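You operate a simulated robot arm through the tools that you are given. There is no shell and no other tool. Be economical: measure what you need, move in short steps, check, and stop when the job is done.

Carry out the task below with a simulated robot arm. There is one attempt and no reset: what you move stays moved.

JOB
Uncover the FORM console, clamp disc J3 on it, measure and save.
Fine: lid into the red CAPS bin; leave the disc clamped; save one reading.

It is judged by the outcome, as a careful person would: the job done as asked, and still so three seconds after it is handed in. It fails if anything else is knocked over, pushed out of place, dropped, spilled or broken. A push-on lid holds only when it is set on centred and level and pressed home; a screw cap is set on level and turned clockwise until tight.

ROBOT AND FRAMES
A 7-joint arm with a two-finger parallel gripper, fixed in place. Base frame: the origin is at the foot of the arm, x ahead of it, y to its left, z up; the work surface is at about z = 910. Readings come in mm, rad, newtons and seconds.
With the tool pointing down near the work surface it reaches from about 280 to 680 mm from the base axis. Its first joint turns from -1.152 to 1.152 rad. Payload 1.57 kg.
The TCP is the grasp point between the finger pads, 30 mm short of the fingertips. In the tool frame z runs along the fingers and y along their closing line. Largest opening 110 mm; finger width 24, thickness 12; the body of the gripper, 48 by 112 mm, starts 78 mm behind the TCP.
Orientation is that of the tool frame in the base frame, as a unit quaternion [x, y, z, w]. With the fingers straight down and closing along the base's y, the tool's x points along the base's -x, its y along +y and its z along -z.

CONTROLS
- The arm moves only by the tool nudge_tool. Its argument "plan" is a list that holds one entry, the list of rows, each a list of 7 numbers: the shift along the base's x, y, z in mm, then the turn, a rotation vector about the base's x, y, z in rad, then the closure, from 0 (fully open) to 1 (shut). In form: [[[tx, ty, tz, ax, ay, az, gripper], ...]]. A call has 1 to 10 rows; each row is the pose to reach, as a shift and turn from the pose commanded when the call began. A row lasts 0.2 s, in which the tool goes at most 50 mm and 0.15 rad; a call with a longer step from one row to the next is refused whole, and so is a gripper value outside its range. A pose out of reach is approached as far as the arm can. The call stops where the force on the tool passes 90 N (or 10 N more than at its start, if that is more) or the arm is blocked; 0.2 s more then pass. Each finger travels about 108 mm/s and halts on what it meets, pressing with about 41 N; the grip force reading is that of the motor and also rises with nothing between the fingers. The clock runs only during rows and for 0.2 s after the last one: add rows that repeat a pose to give the fingers time. The reply holds the time, the measured pose of the TCP, the force on the tool along the base axes, the opening and the grip force, in the units named above and with some noise, and new pictures: "show" is both (left out), scene, wrist or none.
- Cameras (640 x 400 px; columns grow to the right, rows downward): "scene" is fixed at [165.9, -383.9, 1383.8]; the picture's right is [0.84, -0.55, 0.00], its down [-0.36, -0.54, -0.76] and it looks along [0.42, 0.64, -0.65] (base axes); focal length 228 px, centre (320, 200). "wrist" rides on the gripper at [70, 16, -141] in the tool frame; the picture's right is [-0.23, 0.97, 0.00], its down [-0.85, -0.20, -0.48] and it looks along [-0.47, -0.11, 0.88] (tool axes); focal length 222 px, centre (320, 200). There is no depth. A picture from a camera that has moved, and an enlarged one, comes with that camera's place and axes in the base frame and with its lens. The place of the scene camera against the robot may be out by one fixed shift of up to 25 mm in any direction.
- zoom(camera, box): a new picture of the part [left, top, right, bottom] of that camera's present view, enlarged. The clock stands still meanwhile.
- sign_off(): hands the job in; it is judged then, once.

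Go step by step. Nothing tells you positions but the pictures and the camera data: compare them with the known pose of the tool, close in by small moves and look again before you grip or let go. The budget is 120 turns and 200 pictures, counting those below and the enlarged ones. Unless the task says otherwise, let go and move clear before handing in, and close with one line.

The tools are called as name(argument=value, ...) on one line, values as JSON. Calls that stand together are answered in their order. nudge_tool: Moves the arm, as the interface text tells. Its arguments: {"type":"object","properties":{"plan":{"type":"array","items":{"type":"array","items":{"type":"array","items":{"type":"number"}}}},"show":{"type":"string","enum":["both","scene","wrist","none"]}},"required":["plan"]} The other tools are called the same way: zoom (camera, box) takes an enlarged picture of a part of a camera's view; sign_off () hands the job in.

At the start:

```text
clock: 0.0
tcp_pos: [320.1, -84.9, 1247.1]
tcp_rot: [0.0, 1.0, 0.0, 0.0]
ft_force: [0.4, 0.3, -1.0]
gripper_width: 109.8
gripper_force: 0.1
```

scene: 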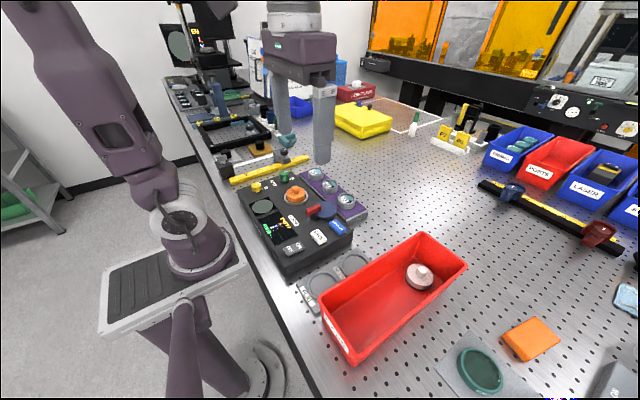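
wrist: 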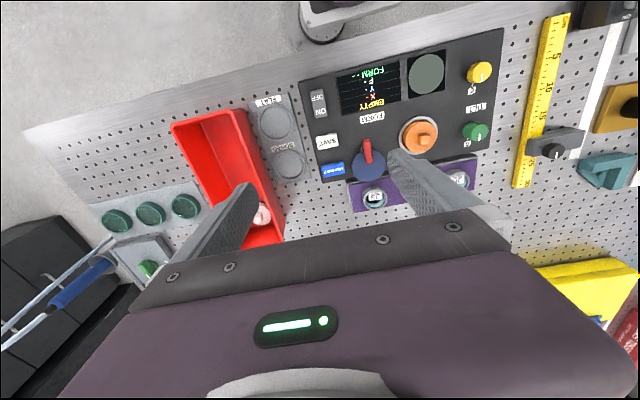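

I see the FORM console with an orange capped stage, a red clamp lever, SAVE/MEASURE keys, a purple rack of discs and a red bin. I'll look closer first.

zoom(camera="scene", box=[220, 150, 380, 250])

zoom(camera="wrist", box=[290, 30, 530, 220])

zoom(camera="scene", box=[280, 220, 480, 370])

```text
4.00 times, centred on (300, 200) of scene
camera zoom: at [165.9, -383.9, 1383.8], right [0.84, -0.55, 0.0], down [-0.36, -0.54, -0.76], along [0.42, 0.64, -0.65], focal length 911 px, centre (400, 200)
```

zoom: 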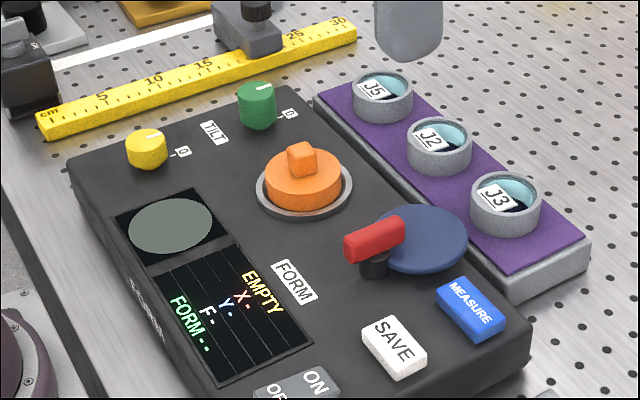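

```text
2.11 times, centred on (410, 125) of wrist
camera zoom: at [250.3, -69.5, 1388.2], right [0.23, 0.97, 0.0], down [0.85, -0.2, 0.48], along [0.47, -0.11, -0.88], focal length 468 px, centre (130, 358)
```

zoom: 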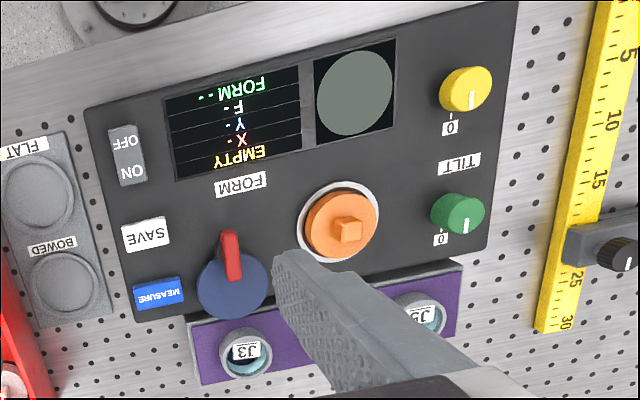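

```text
2.67 times, centred on (380, 295) of scene
camera zoom: at [165.9, -383.9, 1383.8], right [0.84, -0.55, 0.0], down [-0.36, -0.54, -0.76], along [0.42, 0.64, -0.65], focal length 607 px, centre (160, -53)
```

zoom: 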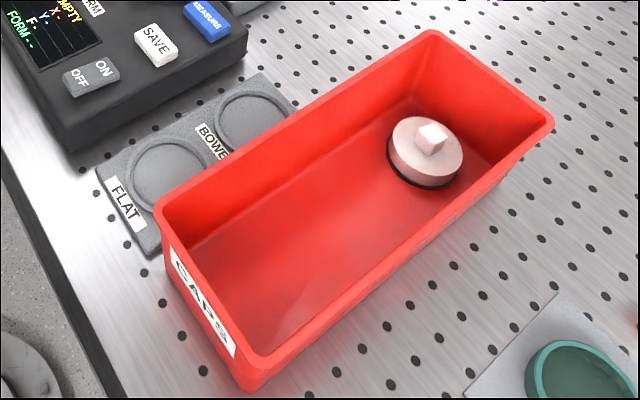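

The console is powered and shows EMPTY. I'll take another wrist view from a different place for parallax.

nudge_tool(plan=[[[-5, 50, -20, 0, 0, 0, 0], [-10, 100, -40, 0, 0, 0, 0], [-10, 140, -60, 0, 0, 0, 0], [-10, 140, -60, 0, 0, 0, 0]]])

```text
refused: row 1 steps farther than a row can; nothing moved
```

nudge_tool(plan=[[[-5, 40, -20, 0, 0, 0, 0], [-10, 80, -40, 0, 0, 0, 0], [-10, 115, -60, 0, 0, 0, 0], [-10, 140, -60, 0, 0, 0, 0]]])

```text
clock: 1.0
tcp_pos: [309.5, 55.4, 1185.9]
tcp_rot: [0.0, 1.0, 0.0, 0.0]
ft_force: [0.6, -0.1, -0.3]
gripper_width: 110.1
gripper_force: 0.1
camera wrist: at [240.4, 71.7, 1328.1], right [0.23, 0.97, 0.0], down [0.85, -0.2, 0.48], along [0.47, -0.11, -0.88], focal length 222 px, centre (320, 200)
```

scene: 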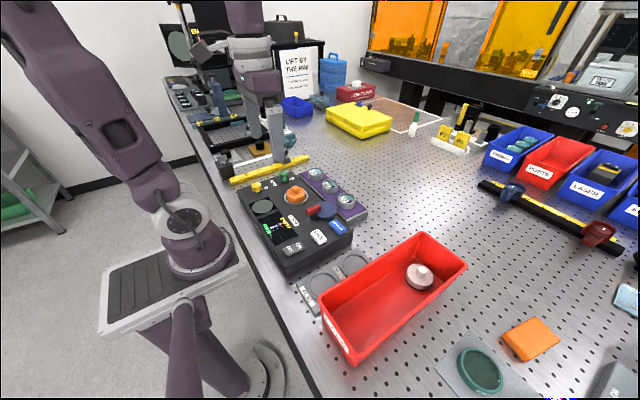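
wrist: 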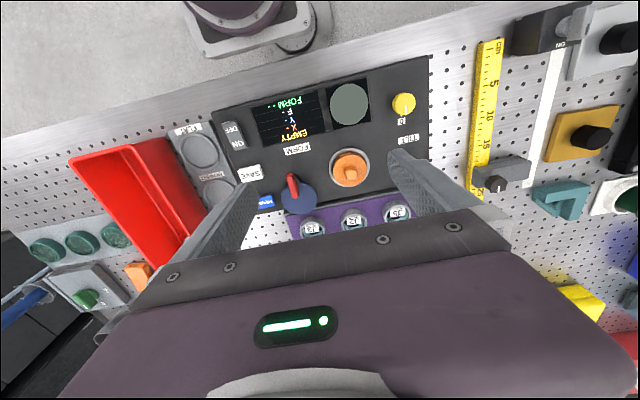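

The sign behind may matter, and this is a good view of the console. I'll enlarge both.

zoom(camera="scene", box=[264, 40, 328, 105])

zoom(camera="wrist", box=[210, 80, 430, 240])

zoom(camera="scene", box=[270, 160, 370, 250])

```text
6.15 times, centred on (296, 72) of scene
camera zoom: at [165.9, -383.9, 1383.8], right [0.84, -0.55, 0.0], down [-0.36, -0.54, -0.76], along [0.42, 0.64, -0.65], focal length 1401 px, centre (468, 985)
```

zoom: 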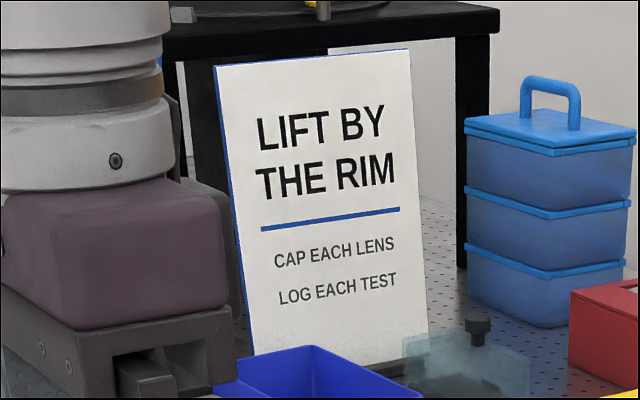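

```text
2.50 times, centred on (320, 160) of wrist
camera zoom: at [240.4, 71.7, 1328.1], right [0.23, 0.97, 0.0], down [0.85, -0.2, 0.48], along [0.47, -0.11, -0.88], focal length 555 px, centre (320, 300)
```

zoom: 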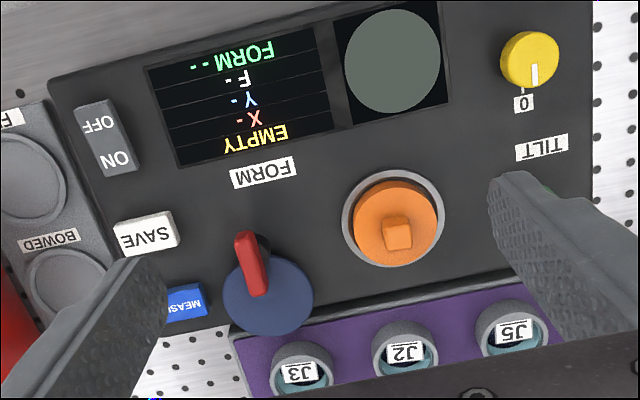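

```text
4.44 times, centred on (320, 205) of scene
camera zoom: at [165.9, -383.9, 1383.8], right [0.84, -0.55, 0.0], down [-0.36, -0.54, -0.76], along [0.42, 0.64, -0.65], focal length 1012 px, centre (320, 178)
```

zoom: 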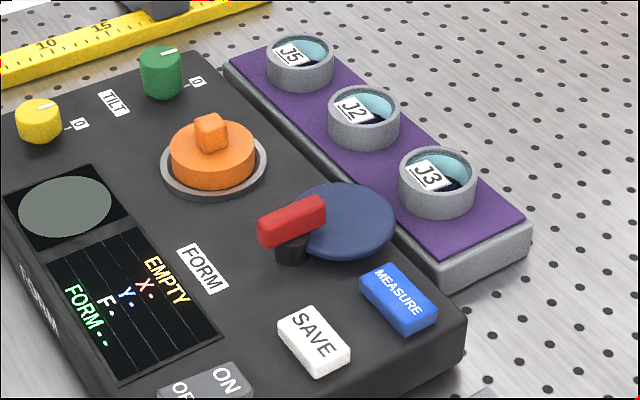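

Parallax places the lid knob near (388, 90, 983), console top near z=955, the red lever around (385, -11, 985). I need a closer look at the clamp mechanism.

nudge_tool(plan=[[[10, -15, -35, 0, 0, 0, 0], [20, -30, -70, 0, 0, 0, 0], [25, -45, -105, 0, 0, 0, 0], [25, -45, -105, 0, 0, 0, 0]]], show="wrist")

zoom(camera="scene", box=[295, 190, 355, 240])

```text
clock: 2.0
tcp_pos: [332.2, 8.9, 1079.8]
tcp_rot: [0.0, 1.0, 0.0, 0.0]
ft_force: [0.1, -0.3, 0.1]
gripper_width: 109.9
gripper_force: 0.1
camera wrist: at [263.6, 24.8, 1221.7], right [0.23, 0.97, 0.0], down [0.86, -0.2, 0.48], along [0.47, -0.11, -0.88], focal length 222 px, centre (320, 200)
```

wrist: 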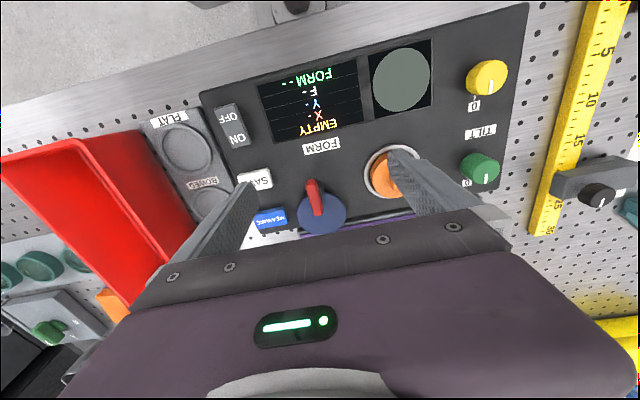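

```text
8.00 times, centred on (325, 215) of scene
camera zoom: at [165.9, -384.0, 1383.8], right [0.84, -0.55, 0.0], down [-0.36, -0.54, -0.76], along [0.42, 0.64, -0.65], focal length 1822 px, centre (280, 80)
```

zoom: 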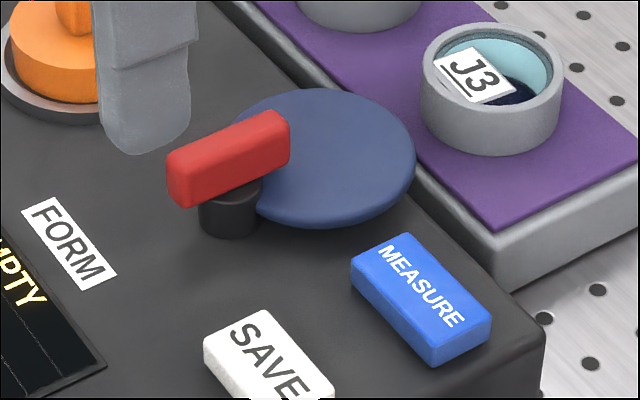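

The clamp looks like an eccentric blue cam on a post turned by the red lever; it would swing toward the stage. First the lid: I'll go above its knob and check.

nudge_tool(plan=[[[15, 25, 0, 0, 0, 0, 0], [35, 55, 0, 0, 0, 0, 0.2], [56, 81, -10, 0, 0, 0, 0.4], [56, 81, -20, 0, 0, 0, 0.5], [56, 81, -20, 0, 0, 0, 0.5]]], show="wrist")

zoom(camera="wrist", box=[240, 80, 400, 200])

zoom(camera="scene", box=[260, 165, 340, 225])

```text
clock: 3.2
tcp_pos: [390.1, 90.3, 1060.9]
tcp_rot: [0.001, 1.0, 0.0, -0.001]
ft_force: [0.6, 0.9, 0.6]
gripper_width: 54.8
gripper_force: 0.1
camera wrist: at [320.7, 106.7, 1203.0], right [0.23, 0.97, 0.0], down [0.85, -0.2, 0.48], along [0.47, -0.11, -0.88], focal length 222 px, centre (320, 200)
```

wrist: 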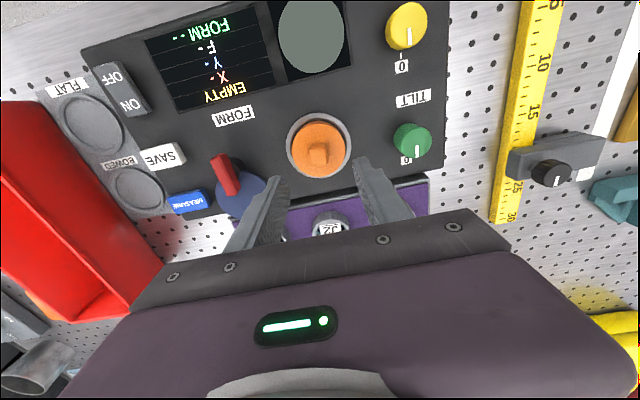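

```text
3.33 times, centred on (320, 140) of wrist
camera zoom: at [320.7, 106.7, 1203.0], right [0.23, 0.97, 0.0], down [0.85, -0.2, 0.48], along [0.47, -0.11, -0.88], focal length 740 px, centre (320, 400)
```

zoom: 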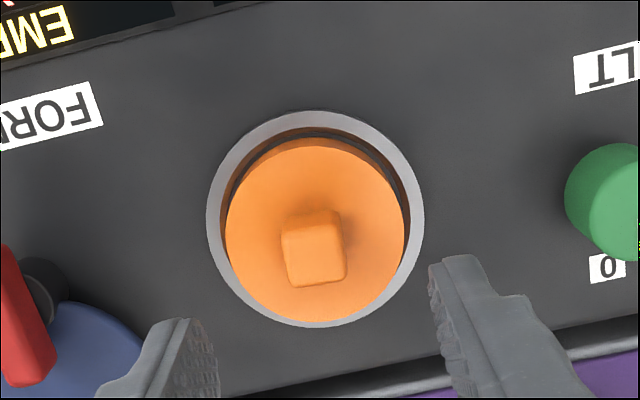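

```text
6.67 times, centred on (300, 195) of scene
camera zoom: at [165.9, -383.9, 1383.8], right [0.84, -0.55, 0.0], down [-0.36, -0.54, -0.76], along [0.42, 0.64, -0.65], focal length 1518 px, centre (453, 233)
```

zoom: 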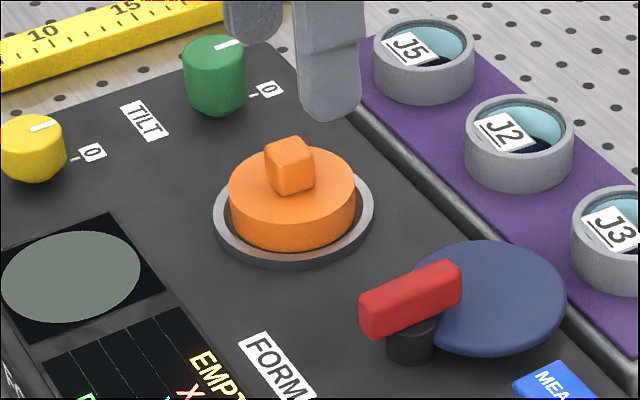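

The knob lies about at (390, 90), aligned with the base axes, directly between the fingers. I'll descend and close on it.

nudge_tool(plan=[[[0, -0.5, -25, 0, 0, 0, 0.5], [0, -0.5, -45, 0, 0, 0, 0.5], [0, -0.5, -57, 0, 0, 0, 0.5], [0, -0.5, -57, 0, 0, 0, 0.5]]], show="both")

zoom(camera="wrist", box=[240, 80, 400, 200])

zoom(camera="scene", box=[260, 165, 340, 225])

```text
clock: 4.2
tcp_pos: [391.0, 89.0, 1003.9]
tcp_rot: [0.0, 1.0, 0.0, 0.0]
ft_force: [-1.5, 0.1, 5.4]
gripper_width: 55.3
gripper_force: 0.1
camera wrist: at [321.8, 105.2, 1146.2], right [0.23, 0.97, 0.0], down [0.85, -0.2, 0.48], along [0.47, -0.11, -0.88], focal length 222 px, centre (320, 200)
```

scene: 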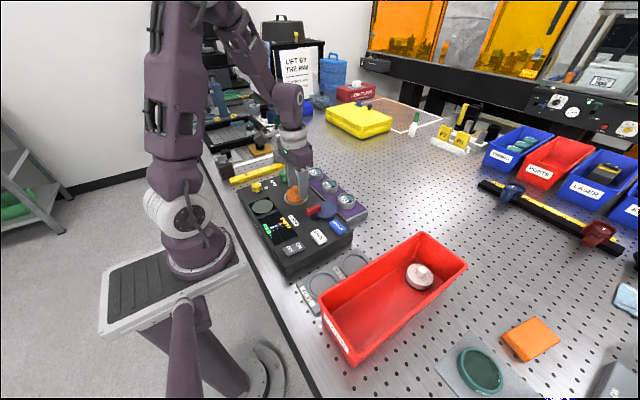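
wrist: 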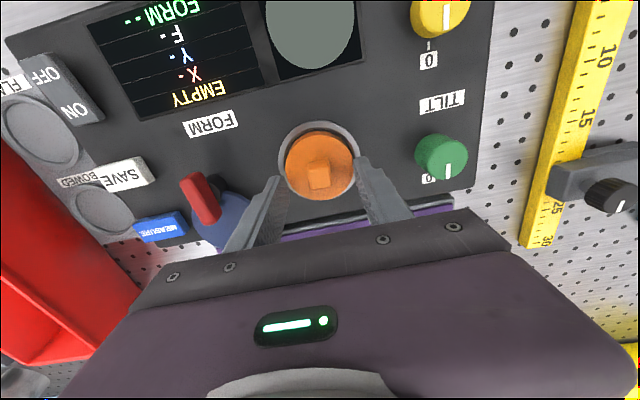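

```text
3.33 times, centred on (320, 140) of wrist
camera zoom: at [321.8, 105.2, 1146.2], right [0.23, 0.97, 0.0], down [0.85, -0.2, 0.48], along [0.47, -0.11, -0.88], focal length 740 px, centre (320, 400)
```

zoom: 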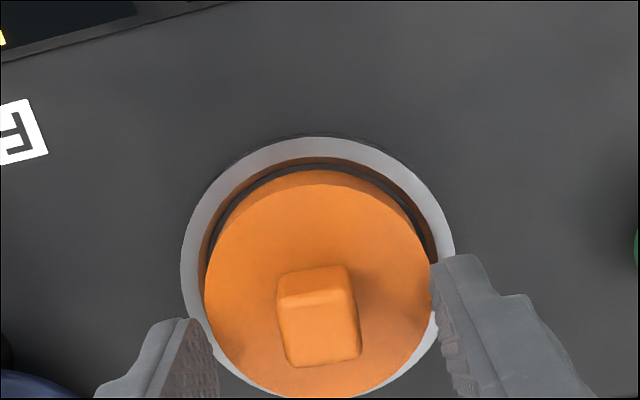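

```text
6.67 times, centred on (300, 195) of scene
camera zoom: at [165.8, -384.0, 1383.8], right [0.84, -0.55, 0.0], down [-0.36, -0.54, -0.76], along [0.42, 0.64, -0.65], focal length 1518 px, centre (453, 233)
```

zoom: 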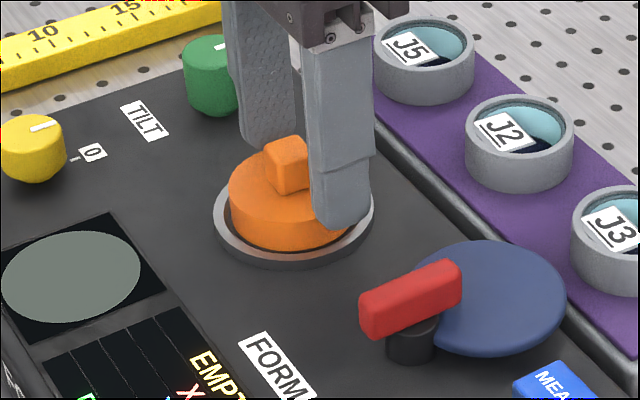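

The knob top is centred between the fingers at about (391.5, 88.5). A slight contact force shows, so I'll lift 3 mm and then close.

nudge_tool(plan=[[[0.5, 0, 3, 0, 0, 0, 0.5], [0.5, 0, 3, 0, 0, 0, 0.7], [0.5, 0, 3, 0, 0, 0, 0.95], [0.5, 0, 3, 0, 0, 0, 0.95], [0.5, 0, 3, 0, 0, 0, 0.95]]], show="none")

zoom(camera="scene", box=[260, 165, 340, 225])

```text
clock: 5.4
tcp_pos: [392.7, 87.9, 1007.3]
tcp_rot: [0.0, 1.0, 0.001, 0.0]
ft_force: [-0.2, -0.4, 0.1]
gripper_width: 16.3
gripper_force: 31.7
```

```text
6.67 times, centred on (300, 195) of scene
camera zoom: at [165.9, -383.9, 1383.8], right [0.84, -0.55, 0.0], down [-0.36, -0.54, -0.76], along [0.42, 0.64, -0.65], focal length 1518 px, centre (453, 233)
```

zoom: 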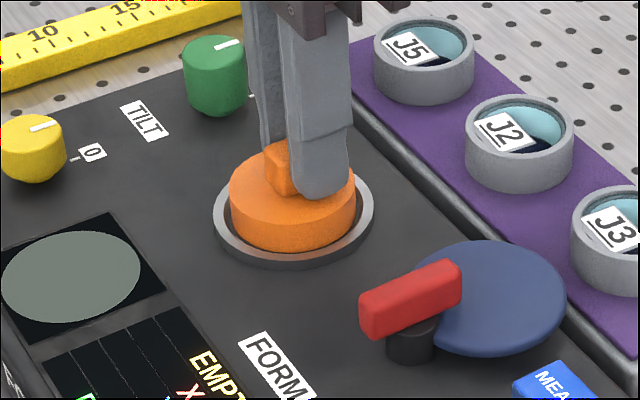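

Gripped at 16 mm. Lifting straight up.

nudge_tool(plan=[[[0, 0, 5, 0, 0, 0, 1], [0, 0, 12, 0, 0, 0, 1], [0, 0, 30, 0, 0, 0, 1], [0, 0, 60, 0, 0, 0, 1], [0, 0, 90, 0, 0, 0, 1]]])

```text
clock: 6.6
tcp_pos: [391.1, 89.5, 1098.3]
tcp_rot: [0.0, 1.0, 0.0, 0.0]
ft_force: [-0.1, 0.3, 0.0]
gripper_width: 16.3
gripper_force: 31.5
camera wrist: at [322.1, 105.5, 1240.0], right [0.23, 0.97, 0.0], down [0.86, -0.2, 0.48], along [0.47, -0.11, -0.88], focal length 222 px, centre (320, 200)
```

scene: 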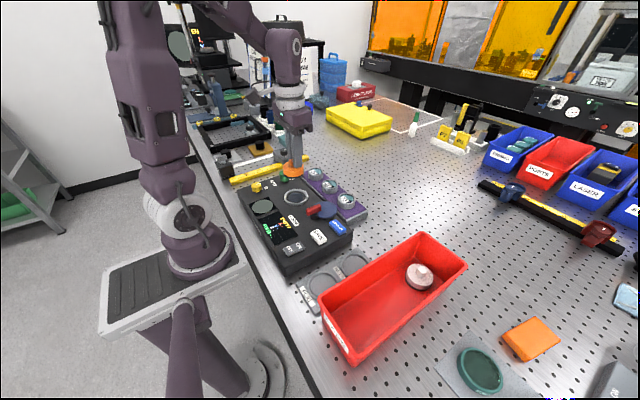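
wrist: 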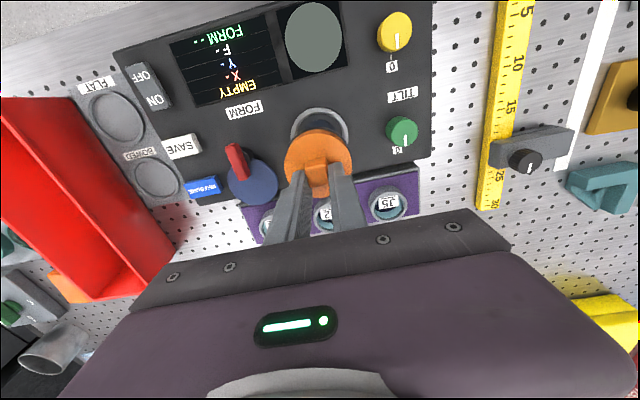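

The lid is off. The bin spans about x 268–570, y −335…−210, and the white cap is near x=500; I'll carry the lid to about (390, −270) high.

nudge_tool(plan=[[[0, -40, 0, 0, 0, 0, 1], [0, -85, 0, 0, 0, 0, 1], [0, -130, 0, 0, 0, 0, 1], [0, -175, 0, 0, 0, 0, 1], [0, -220, 0, 0, 0, 0, 1], [0, -265, 0, 0, 0, 0, 1], [0, -310, 0, 0, 0, 0, 1], [0, -350, 0, 0, 0, 0, 1], [0, -359, 0, 0, 0, 0, 1], [0, -359, 0, 0, 0, 0, 1]]])

```text
clock: 8.8
tcp_pos: [390.9, -268.6, 1095.8]
tcp_rot: [0.0, 1.0, 0.001, 0.0]
ft_force: [-0.8, 0.1, -0.6]
gripper_width: 16.1
gripper_force: 32.0
camera wrist: at [321.3, -252.8, 1239.2], right [0.23, 0.97, 0.0], down [0.86, -0.2, 0.48], along [0.47, -0.11, -0.88], focal length 222 px, centre (320, 200)
```

scene: 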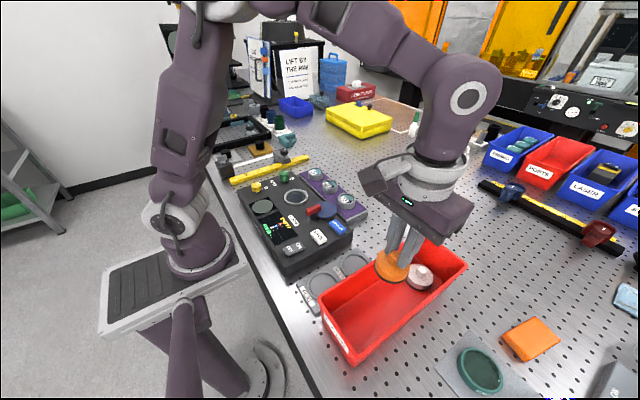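
wrist: 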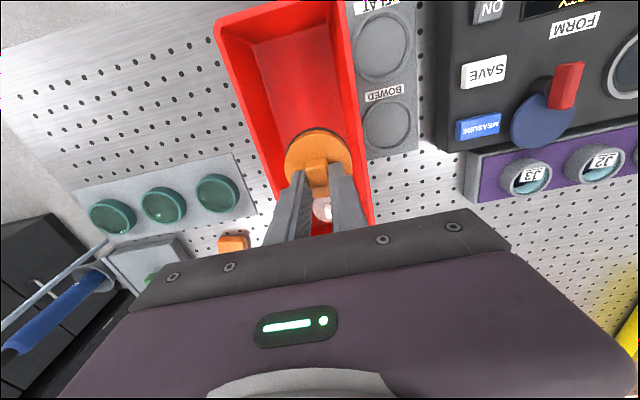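

By the wrist camera the bin centreline is nearer y=−286. I'll shift there and lower inside the bin.

nudge_tool(plan=[[[-6, -10, 0, 0, 0, 0, 1], [-12, -18, -15, 0, 0, 0, 1], [-12, -18, -50, 0, 0, 0, 1], [-12, -18, -85, 0, 0, 0, 1], [-12, -18, -110, 0, 0, 0, 1], [-12, -18, -110, 0, 0, 0, 1]]])

```text
clock: 10.2
tcp_pos: [377.4, -285.9, 986.4]
tcp_rot: [0.0, 1.0, 0.0, 0.0]
ft_force: [-0.3, -0.3, -0.1]
gripper_width: 15.8
gripper_force: 31.9
camera wrist: at [308.6, -269.3, 1129.1], right [0.23, 0.97, 0.0], down [0.85, -0.2, 0.48], along [0.47, -0.11, -0.88], focal length 222 px, centre (320, 200)
```

scene: 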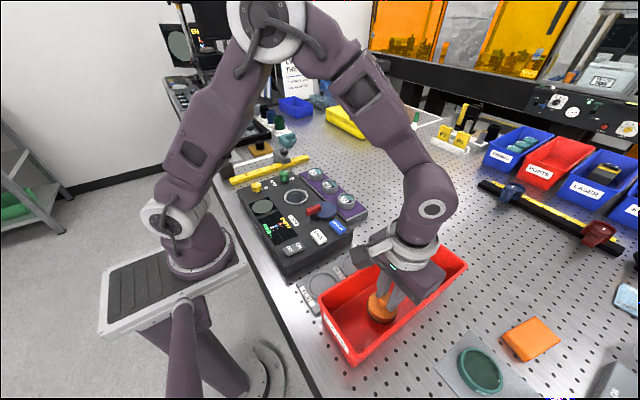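
wrist: 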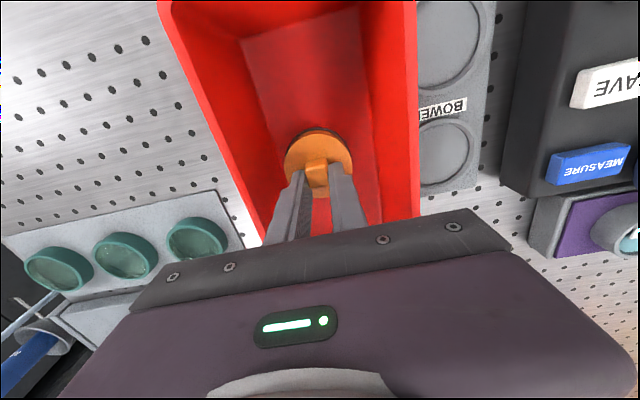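

Centred in the bin. Lower in small steps until it touches the floor.

nudge_tool(plan=[[[0, 0, -4, 0, 0, 0, 1], [0, 0, -8, 0, 0, 0, 1], [0, 0, -11, 0, 0, 0, 1], [0, 0, -11, 0, 0, 0, 1]]], show="none")

zoom(camera="scene", box=[330, 250, 450, 350])

```text
clock: 11.2
tcp_pos: [379.6, -285.8, 975.6]
tcp_rot: [-0.001, 1.0, -0.001, 0.0]
ft_force: [0.5, 0.7, -0.2]
gripper_width: 16.0
gripper_force: 31.9
```

```text
4.00 times, centred on (390, 300) of scene
camera zoom: at [165.9, -383.9, 1383.8], right [0.84, -0.55, 0.0], down [-0.36, -0.54, -0.76], along [0.42, 0.64, -0.65], focal length 911 px, centre (40, -200)
```

zoom: 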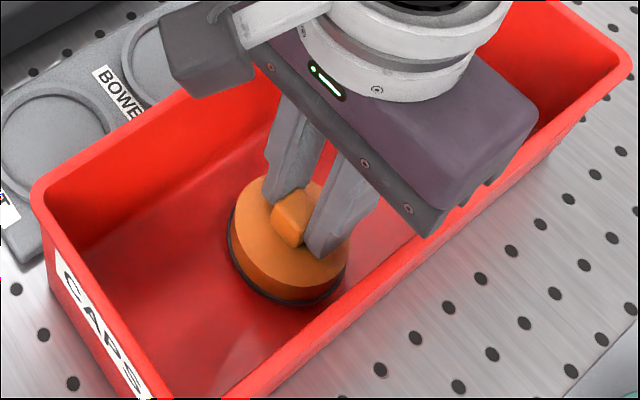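

nudge_tool(plan=[[[0, 0, -3, 0, 0, 0, 1], [0, 0, -6, 0, 0, 0, 1], [0, 0, -9, 0, 0, 0, 1], [0, 0, -9, 0, 0, 0, 1]]], show="none")

zoom(camera="scene", box=[330, 250, 450, 350])

```text
clock: 12.2
tcp_pos: [379.7, -286.9, 967.8]
tcp_rot: [0.0, 1.0, -0.001, 0.0]
ft_force: [-0.4, 0.3, -0.5]
gripper_width: 16.3
gripper_force: 31.7
```

```text
4.00 times, centred on (390, 300) of scene
camera zoom: at [165.9, -384.0, 1383.8], right [0.84, -0.55, 0.0], down [-0.36, -0.54, -0.76], along [0.42, 0.64, -0.65], focal length 911 px, centre (40, -200)
```

zoom: 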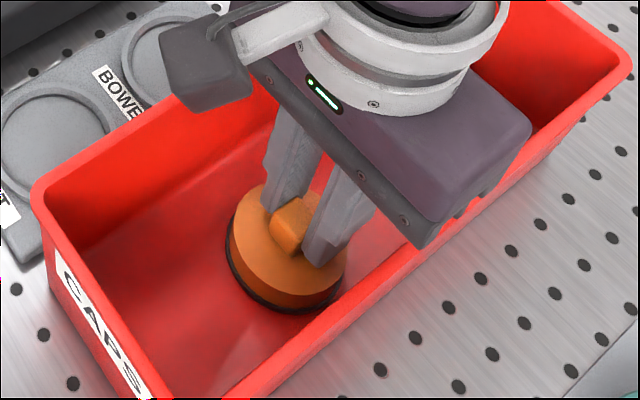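

Still no contact; continue down.

nudge_tool(plan=[[[0, 0, -3, 0, 0, 0, 1], [0, 0, -6, 0, 0, 0, 1], [0, 0, -9, 0, 0, 0, 1], [0, 0, -9, 0, 0, 0, 1]]], show="none")

zoom(camera="scene", box=[330, 250, 450, 350])

```text
clock: 13.2
tcp_pos: [379.3, -287.0, 962.9]
tcp_rot: [0.0, 1.0, -0.002, 0.002]
ft_force: [-6.7, 8.5, 26.0]
gripper_width: 16.8
gripper_force: 31.9
stopped in row 4: the force on the tool passed its limit (the readings are from after the stop); the commanded pose is now the measured one
```

```text
4.00 times, centred on (390, 300) of scene
camera zoom: at [165.4, -383.5, 1384.0], right [0.84, -0.55, 0.0], down [-0.36, -0.54, -0.76], along [0.42, 0.64, -0.65], focal length 911 px, centre (40, -200)
```

zoom: 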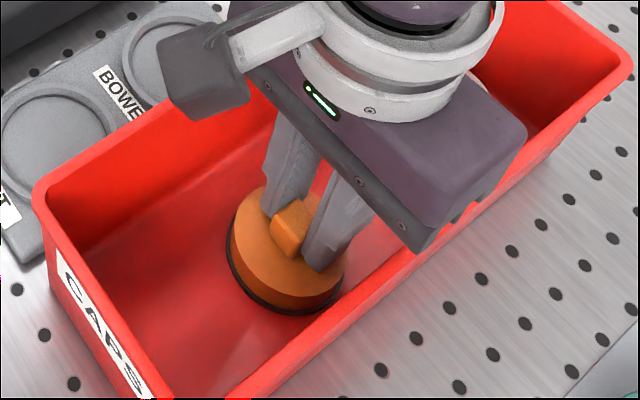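

The lid sits on the bin floor. Release with a modest opening and rise.

nudge_tool(plan=[[[0, 0, 1, 0, 0, 0, 0.9], [0, 0, 1, 0, 0, 0, 0.65], [0, 0, 1, 0, 0, 0, 0.65], [0, 0, 30, 0, 0, 0, 0.65], [0, 0, 75, 0, 0, 0, 0.65], [0, 0, 120, 0, 0, 0, 0.65]]])

```text
clock: 14.6
tcp_pos: [380.2, -288.8, 1079.0]
tcp_rot: [0.0, 1.0, -0.001, 0.002]
ft_force: [-0.5, 0.6, -0.1]
gripper_width: 38.5
gripper_force: 0.1
camera wrist: at [311.0, -270.9, 1221.2], right [0.23, 0.97, 0.0], down [0.85, -0.2, 0.48], along [0.47, -0.11, -0.88], focal length 222 px, centre (320, 200)
```

scene: 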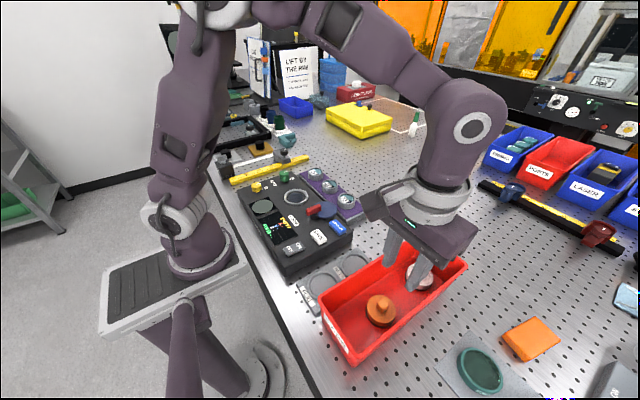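
wrist: 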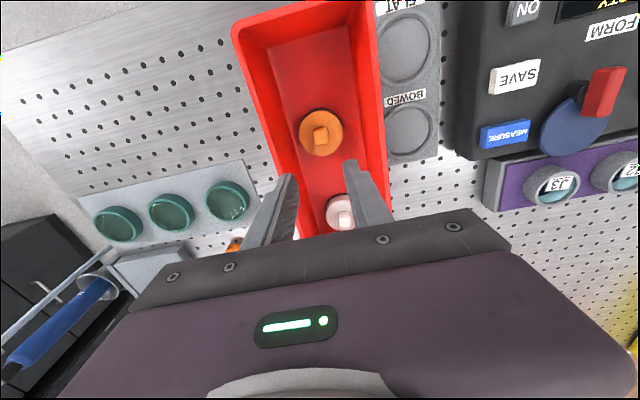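

The lid lies in the bin. Next: move above disc J3 near (501, −3) and look.

nudge_tool(plan=[[[15, 36, 0, 0, 0, 0, 0.5], [30, 72, 0, 0, 0, 0, 0.3], [45, 108, 0, 0, 0, 0, 0.25], [60, 144, 0, 0, 0, 0, 0.25], [75, 180, 0, 0, 0, 0, 0.25], [90, 216, 0, 0, 0, 0, 0.25], [105, 252, 0, 0, 0, 0, 0.25], [120, 284, 0, 0, 0, 0, 0.25], [120, 284, -15, 0, 0, 0, 0.25], [120, 284, -15, 0, 0, 0, 0.25]]], show="wrist")

zoom(camera="wrist", box=[240, 80, 400, 200])

zoom(camera="scene", box=[280, 150, 380, 225])

```text
clock: 16.8
tcp_pos: [500.6, -5.4, 1066.6]
tcp_rot: [0.001, 1.0, -0.003, 0.002]
ft_force: [-0.2, 0.1, -0.3]
gripper_width: 82.7
gripper_force: 0.1
camera wrist: at [430.3, 12.3, 1208.3], right [0.23, 0.97, 0.0], down [0.85, -0.2, 0.48], along [0.47, -0.11, -0.88], focal length 222 px, centre (320, 200)
```

wrist: 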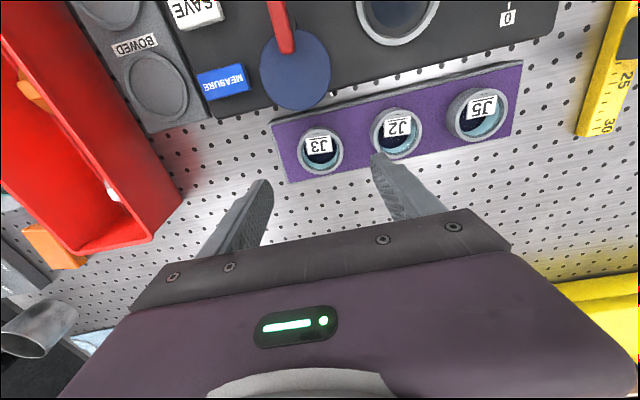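

```text
3.33 times, centred on (320, 140) of wrist
camera zoom: at [430.3, 12.3, 1208.3], right [0.23, 0.97, 0.0], down [0.85, -0.2, 0.48], along [0.47, -0.11, -0.88], focal length 740 px, centre (320, 400)
```

zoom: 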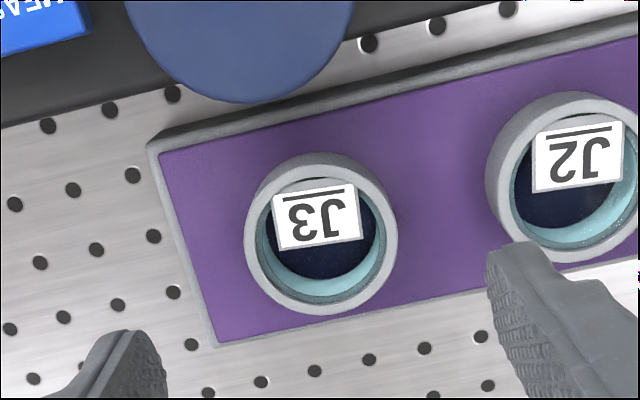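

```text
5.33 times, centred on (330, 188) of scene
camera zoom: at [165.9, -383.9, 1383.8], right [0.84, -0.55, 0.0], down [-0.36, -0.54, -0.76], along [0.42, 0.64, -0.65], focal length 1214 px, centre (267, 267)
```

zoom: 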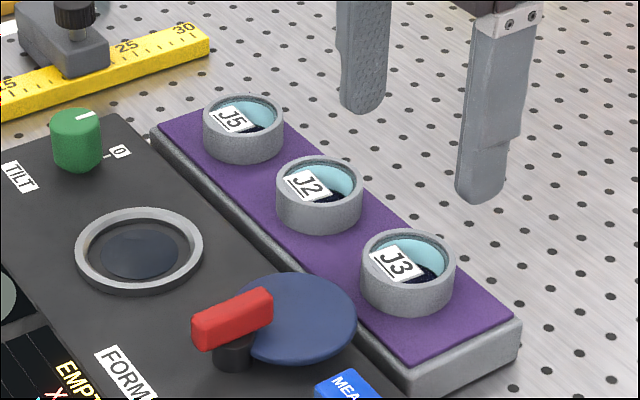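

J3's ring is centred about (504.5, −5), outer diameter ≈54 mm, top ≈952. Move over it and lower partway, then check.

nudge_tool(plan=[[[4, 0.5, -25, 0, 0, 0, 0.25], [4, 0.5, -50, 0, 0, 0, 0.25], [4, 0.5, -75, 0, 0, 0, 0.25], [4, 0.5, -75, 0, 0, 0, 0.25]]], show="wrist")

zoom(camera="wrist", box=[240, 80, 400, 200])

zoom(camera="scene", box=[300, 150, 400, 225])

```text
clock: 17.8
tcp_pos: [504.9, -2.3, 992.6]
tcp_rot: [0.0, 1.0, -0.003, 0.003]
ft_force: [0.7, 0.2, 0.2]
gripper_width: 82.8
gripper_force: 0.1
camera wrist: at [435.2, 14.3, 1132.9], right [0.23, 0.97, 0.0], down [0.85, -0.2, 0.48], along [0.47, -0.11, -0.88], focal length 222 px, centre (320, 200)
```

wrist: 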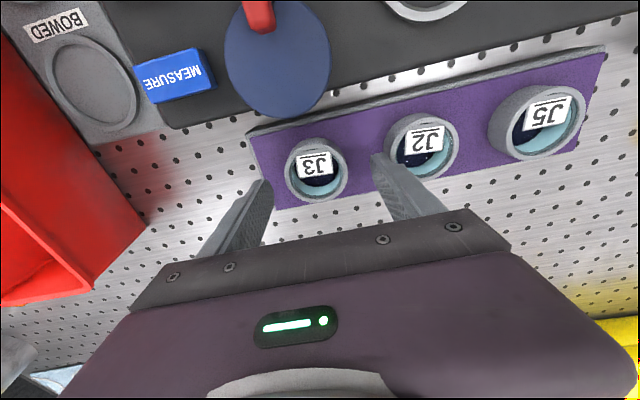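

```text
3.33 times, centred on (320, 140) of wrist
camera zoom: at [435.2, 14.3, 1132.9], right [0.23, 0.97, 0.0], down [0.85, -0.2, 0.48], along [0.47, -0.11, -0.88], focal length 740 px, centre (320, 400)
```

zoom: 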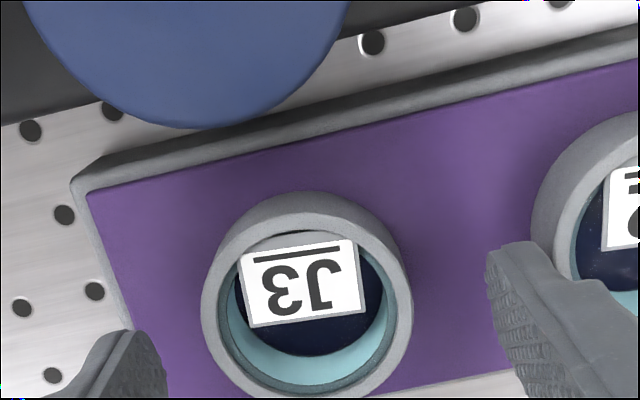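

```text
5.33 times, centred on (350, 188) of scene
camera zoom: at [165.9, -383.9, 1383.8], right [0.84, -0.55, 0.0], down [-0.36, -0.54, -0.76], along [0.42, 0.64, -0.65], focal length 1214 px, centre (160, 267)
```

zoom: 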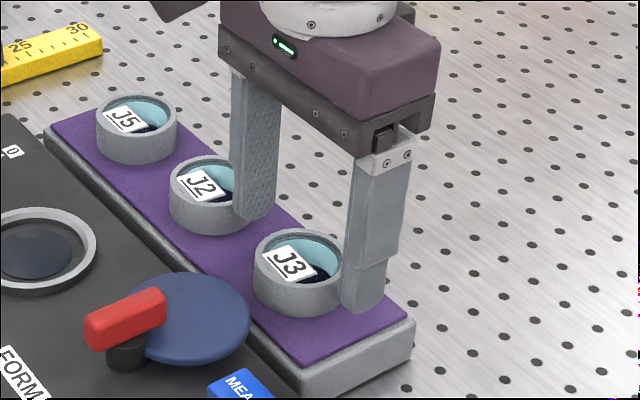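

J3 is at about (503.5, −5). I'll narrow the fingers to stay clear of J2, correct the centring, and lower to grip the rim.

nudge_tool(plan=[[[-1.4, -2.7, 0, 0, 0, 0, 0.4], [-1.4, -2.7, -8, 0, 0, 0, 0.4], [-1.4, -2.7, -16, 0, 0, 0, 0.4], [-1.4, -2.7, -21, 0, 0, 0, 0.4], [-1.4, -2.7, -21, 0, 0, 0, 0.4]]], show="none")

zoom(camera="wrist", box=[240, 100, 400, 220])

zoom(camera="scene", box=[320, 165, 380, 225])

```text
clock: 19.0
tcp_pos: [503.6, -5.7, 974.5]
tcp_rot: [0.0, 1.0, -0.001, 0.005]
ft_force: [-11.2, 0.8, 69.6]
gripper_width: 66.5
gripper_force: 0.2
```

```text
3.33 times, centred on (320, 160) of wrist
camera zoom: at [432.4, 11.0, 1115.1], right [0.23, 0.97, 0.0], down [0.85, -0.2, 0.49], along [0.47, -0.11, -0.87], focal length 740 px, centre (320, 333)
```

zoom: 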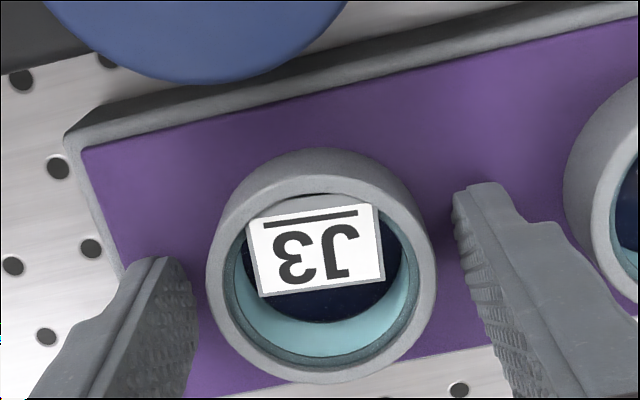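

```text
6.67 times, centred on (350, 195) of scene
camera zoom: at [164.5, -384.0, 1384.0], right [0.84, -0.55, 0.0], down [-0.36, -0.54, -0.76], along [0.42, 0.64, -0.65], focal length 1518 px, centre (120, 233)
```

zoom: 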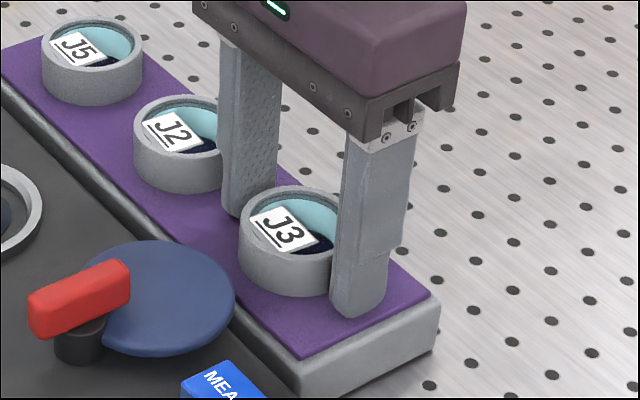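

The fingertips touch the tray (its top is at z≈944), so I back off up 10 mm and recheck centring.

nudge_tool(plan=[[[0, 0, 6, 0, 0, 0, 0.4], [0, 0, 12, 0, 0, 0, 0.4], [0, 0, 12, 0, 0, 0, 0.4]]], show="none")

zoom(camera="wrist", box=[240, 100, 400, 220])

zoom(camera="scene", box=[320, 165, 380, 225])

```text
clock: 19.8
tcp_pos: [503.3, -5.9, 982.7]
tcp_rot: [0.001, 1.0, -0.002, 0.001]
ft_force: [1.6, 0.6, 0.2]
gripper_width: 66.0
gripper_force: 0.1
```

```text
3.33 times, centred on (320, 160) of wrist
camera zoom: at [433.3, 11.1, 1124.7], right [0.23, 0.97, 0.0], down [0.85, -0.2, 0.48], along [0.47, -0.11, -0.88], focal length 740 px, centre (320, 333)
```

zoom: 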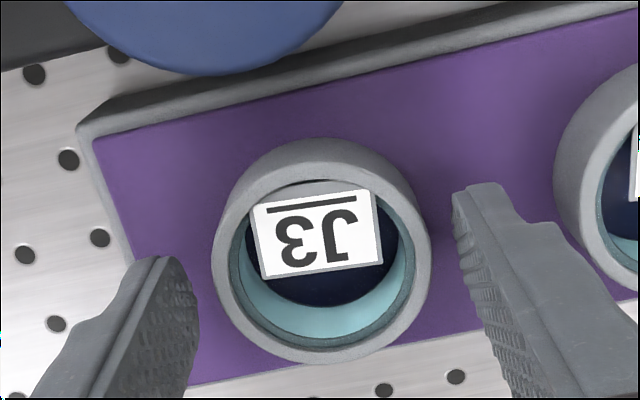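

```text
6.67 times, centred on (350, 195) of scene
camera zoom: at [165.9, -383.9, 1383.8], right [0.84, -0.55, 0.0], down [-0.36, -0.54, -0.76], along [0.42, 0.64, -0.65], focal length 1518 px, centre (120, 233)
```

zoom: 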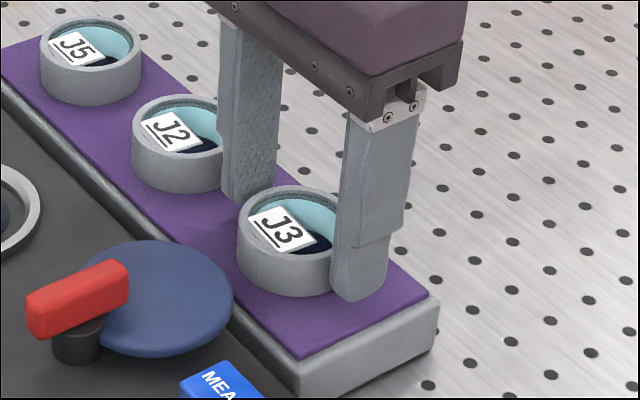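

Ring top centre is about (500.5, −4, 966). Shift slightly, raise 2 mm and close on the rim.

nudge_tool(plan=[[[-2.8, 1.8, 2, 0, 0, 0, 0.4], [-2.8, 1.8, 2, 0, 0, 0, 0.4], [-2.8, 1.8, 2, 0, 0, 0, 0.55], [-2.8, 1.8, 2, 0, 0, 0, 0.7], [-2.8, 1.8, 2, 0, 0, 0, 0.7]]], show="none")

zoom(camera="wrist", box=[240, 100, 400, 220])

zoom(camera="scene", box=[320, 165, 380, 225])

```text
clock: 21.0
tcp_pos: [500.4, -4.8, 985.7]
tcp_rot: [0.0, 1.0, -0.003, 0.002]
ft_force: [-0.3, -1.4, 2.7]
gripper_width: 50.6
gripper_force: 41.5
```

```text
3.33 times, centred on (320, 160) of wrist
camera zoom: at [430.2, 13.3, 1126.9], right [0.23, 0.97, 0.0], down [0.85, -0.2, 0.48], along [0.47, -0.11, -0.88], focal length 740 px, centre (320, 333)
```

zoom: 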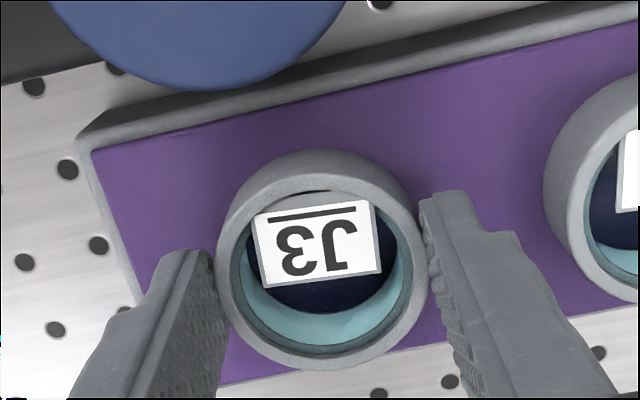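

```text
6.67 times, centred on (350, 195) of scene
camera zoom: at [165.8, -384.0, 1383.8], right [0.84, -0.55, 0.0], down [-0.36, -0.54, -0.76], along [0.42, 0.64, -0.65], focal length 1518 px, centre (120, 233)
```

zoom: 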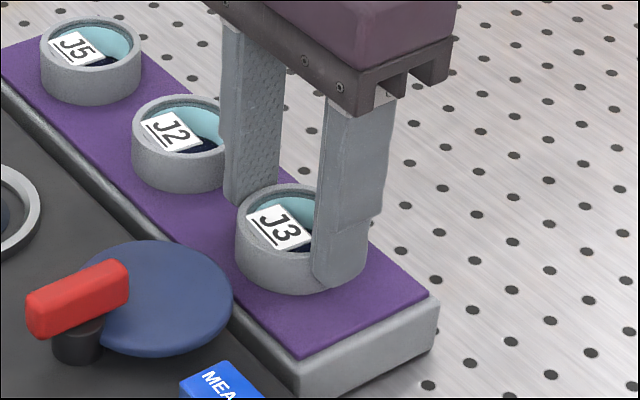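

Gripped at 50.6 mm. Lift and carry toward the stage.

nudge_tool(plan=[[[0, 0, 10, 0, 0, 0, 0.75], [0, 0, 40, 0, 0, 0, 0.75], [0, 0, 75, 0, 0, 0, 0.75], [-28, 24, 75, 0, 0, 0, 0.75], [-56, 48, 75, 0, 0, 0, 0.75], [-84, 72, 75, 0, 0, 0, 0.75], [-110, 93, 75, 0, 0, 0, 0.75], [-110, 93, 75, 0, 0, 0, 0.75]]])

zoom(camera="wrist", box=[240, 80, 400, 200])

zoom(camera="scene", box=[260, 165, 340, 225])

```text
clock: 22.8
tcp_pos: [391.2, 87.1, 1059.6]
tcp_rot: [0.0, 1.0, -0.003, 0.002]
ft_force: [-0.6, -0.4, -1.0]
gripper_width: 50.1
gripper_force: 40.7
camera wrist: at [319.8, 104.9, 1202.0], right [0.23, 0.97, 0.0], down [0.85, -0.2, 0.48], along [0.47, -0.11, -0.88], focal length 222 px, centre (320, 200)
```

scene: 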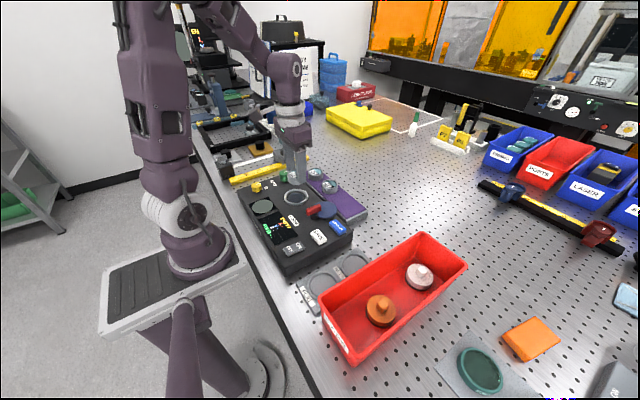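
wrist: 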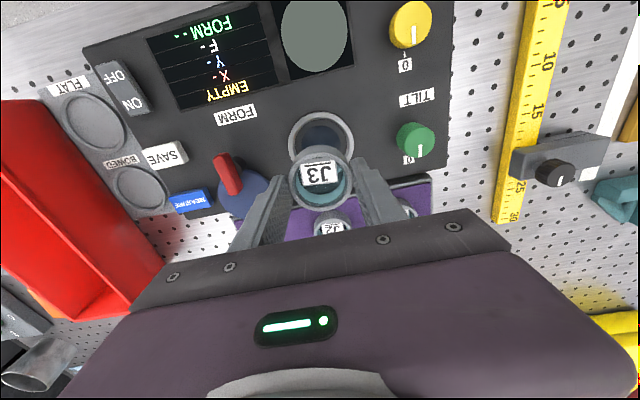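

```text
3.33 times, centred on (320, 140) of wrist
camera zoom: at [319.8, 104.9, 1202.0], right [0.23, 0.97, 0.0], down [0.85, -0.2, 0.48], along [0.47, -0.11, -0.88], focal length 740 px, centre (320, 400)
```

zoom: 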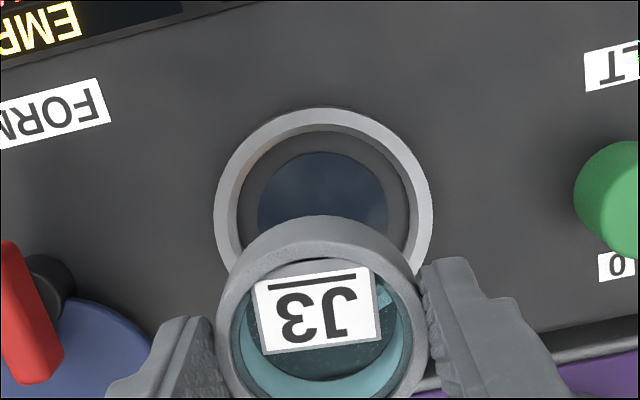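

```text
6.67 times, centred on (300, 195) of scene
camera zoom: at [165.9, -383.9, 1383.8], right [0.84, -0.55, 0.0], down [-0.36, -0.54, -0.76], along [0.42, 0.64, -0.65], focal length 1518 px, centre (453, 233)
```

zoom: 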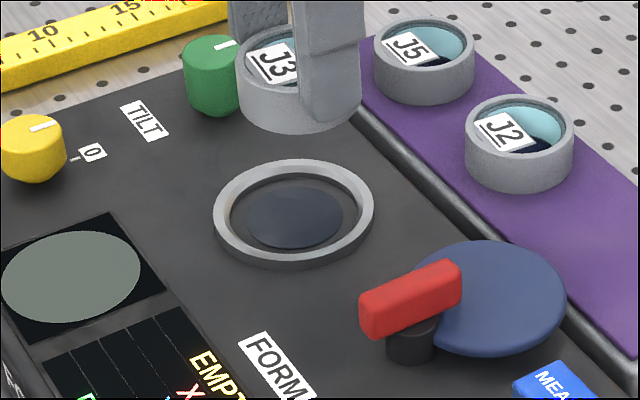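

The seat ring centre measures about (383.5, 90.5) by wrist. I'll shift there and lower to hover a few mm above the seat, then compare.

nudge_tool(plan=[[[-6.5, 2, 0, 0, 0, 0, 0.75], [-6.5, 2, -20, 0, 0, 0, 0.75], [-6.5, 2, -40, 0, 0, 0, 0.75], [-6.5, 2, -48, 0, 0, 0, 0.75], [-6.5, 2, -48, 0, 0, 0, 0.75]]], show="none")

zoom(camera="wrist", box=[240, 80, 400, 200])

zoom(camera="scene", box=[260, 165, 340, 225])

```text
clock: 24.0
tcp_pos: [384.5, 89.5, 1013.5]
tcp_rot: [-0.001, 1.0, -0.003, 0.003]
ft_force: [-0.4, -0.2, -0.6]
gripper_width: 50.3
gripper_force: 41.2
```

```text
3.33 times, centred on (320, 140) of wrist
camera zoom: at [313.6, 107.4, 1154.5], right [0.23, 0.97, 0.0], down [0.85, -0.2, 0.48], along [0.47, -0.11, -0.88], focal length 740 px, centre (320, 400)
```

zoom: 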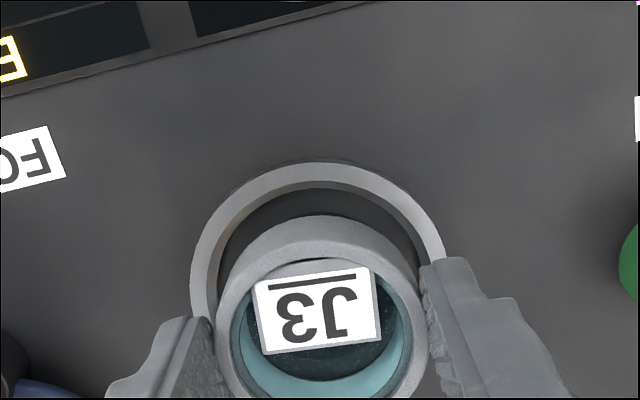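

```text
6.67 times, centred on (300, 195) of scene
camera zoom: at [165.9, -383.9, 1383.8], right [0.84, -0.55, 0.0], down [-0.36, -0.54, -0.76], along [0.42, 0.64, -0.65], focal length 1518 px, centre (453, 233)
```

zoom: 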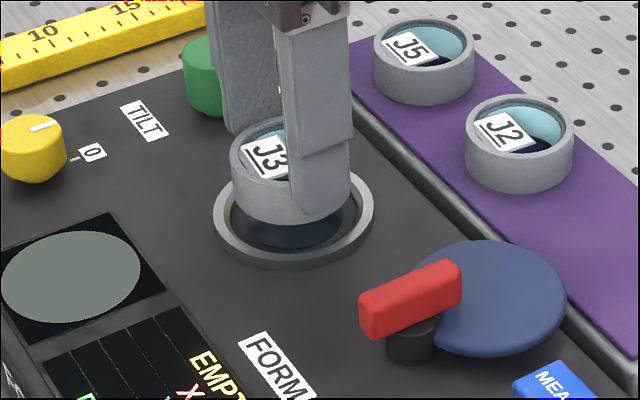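

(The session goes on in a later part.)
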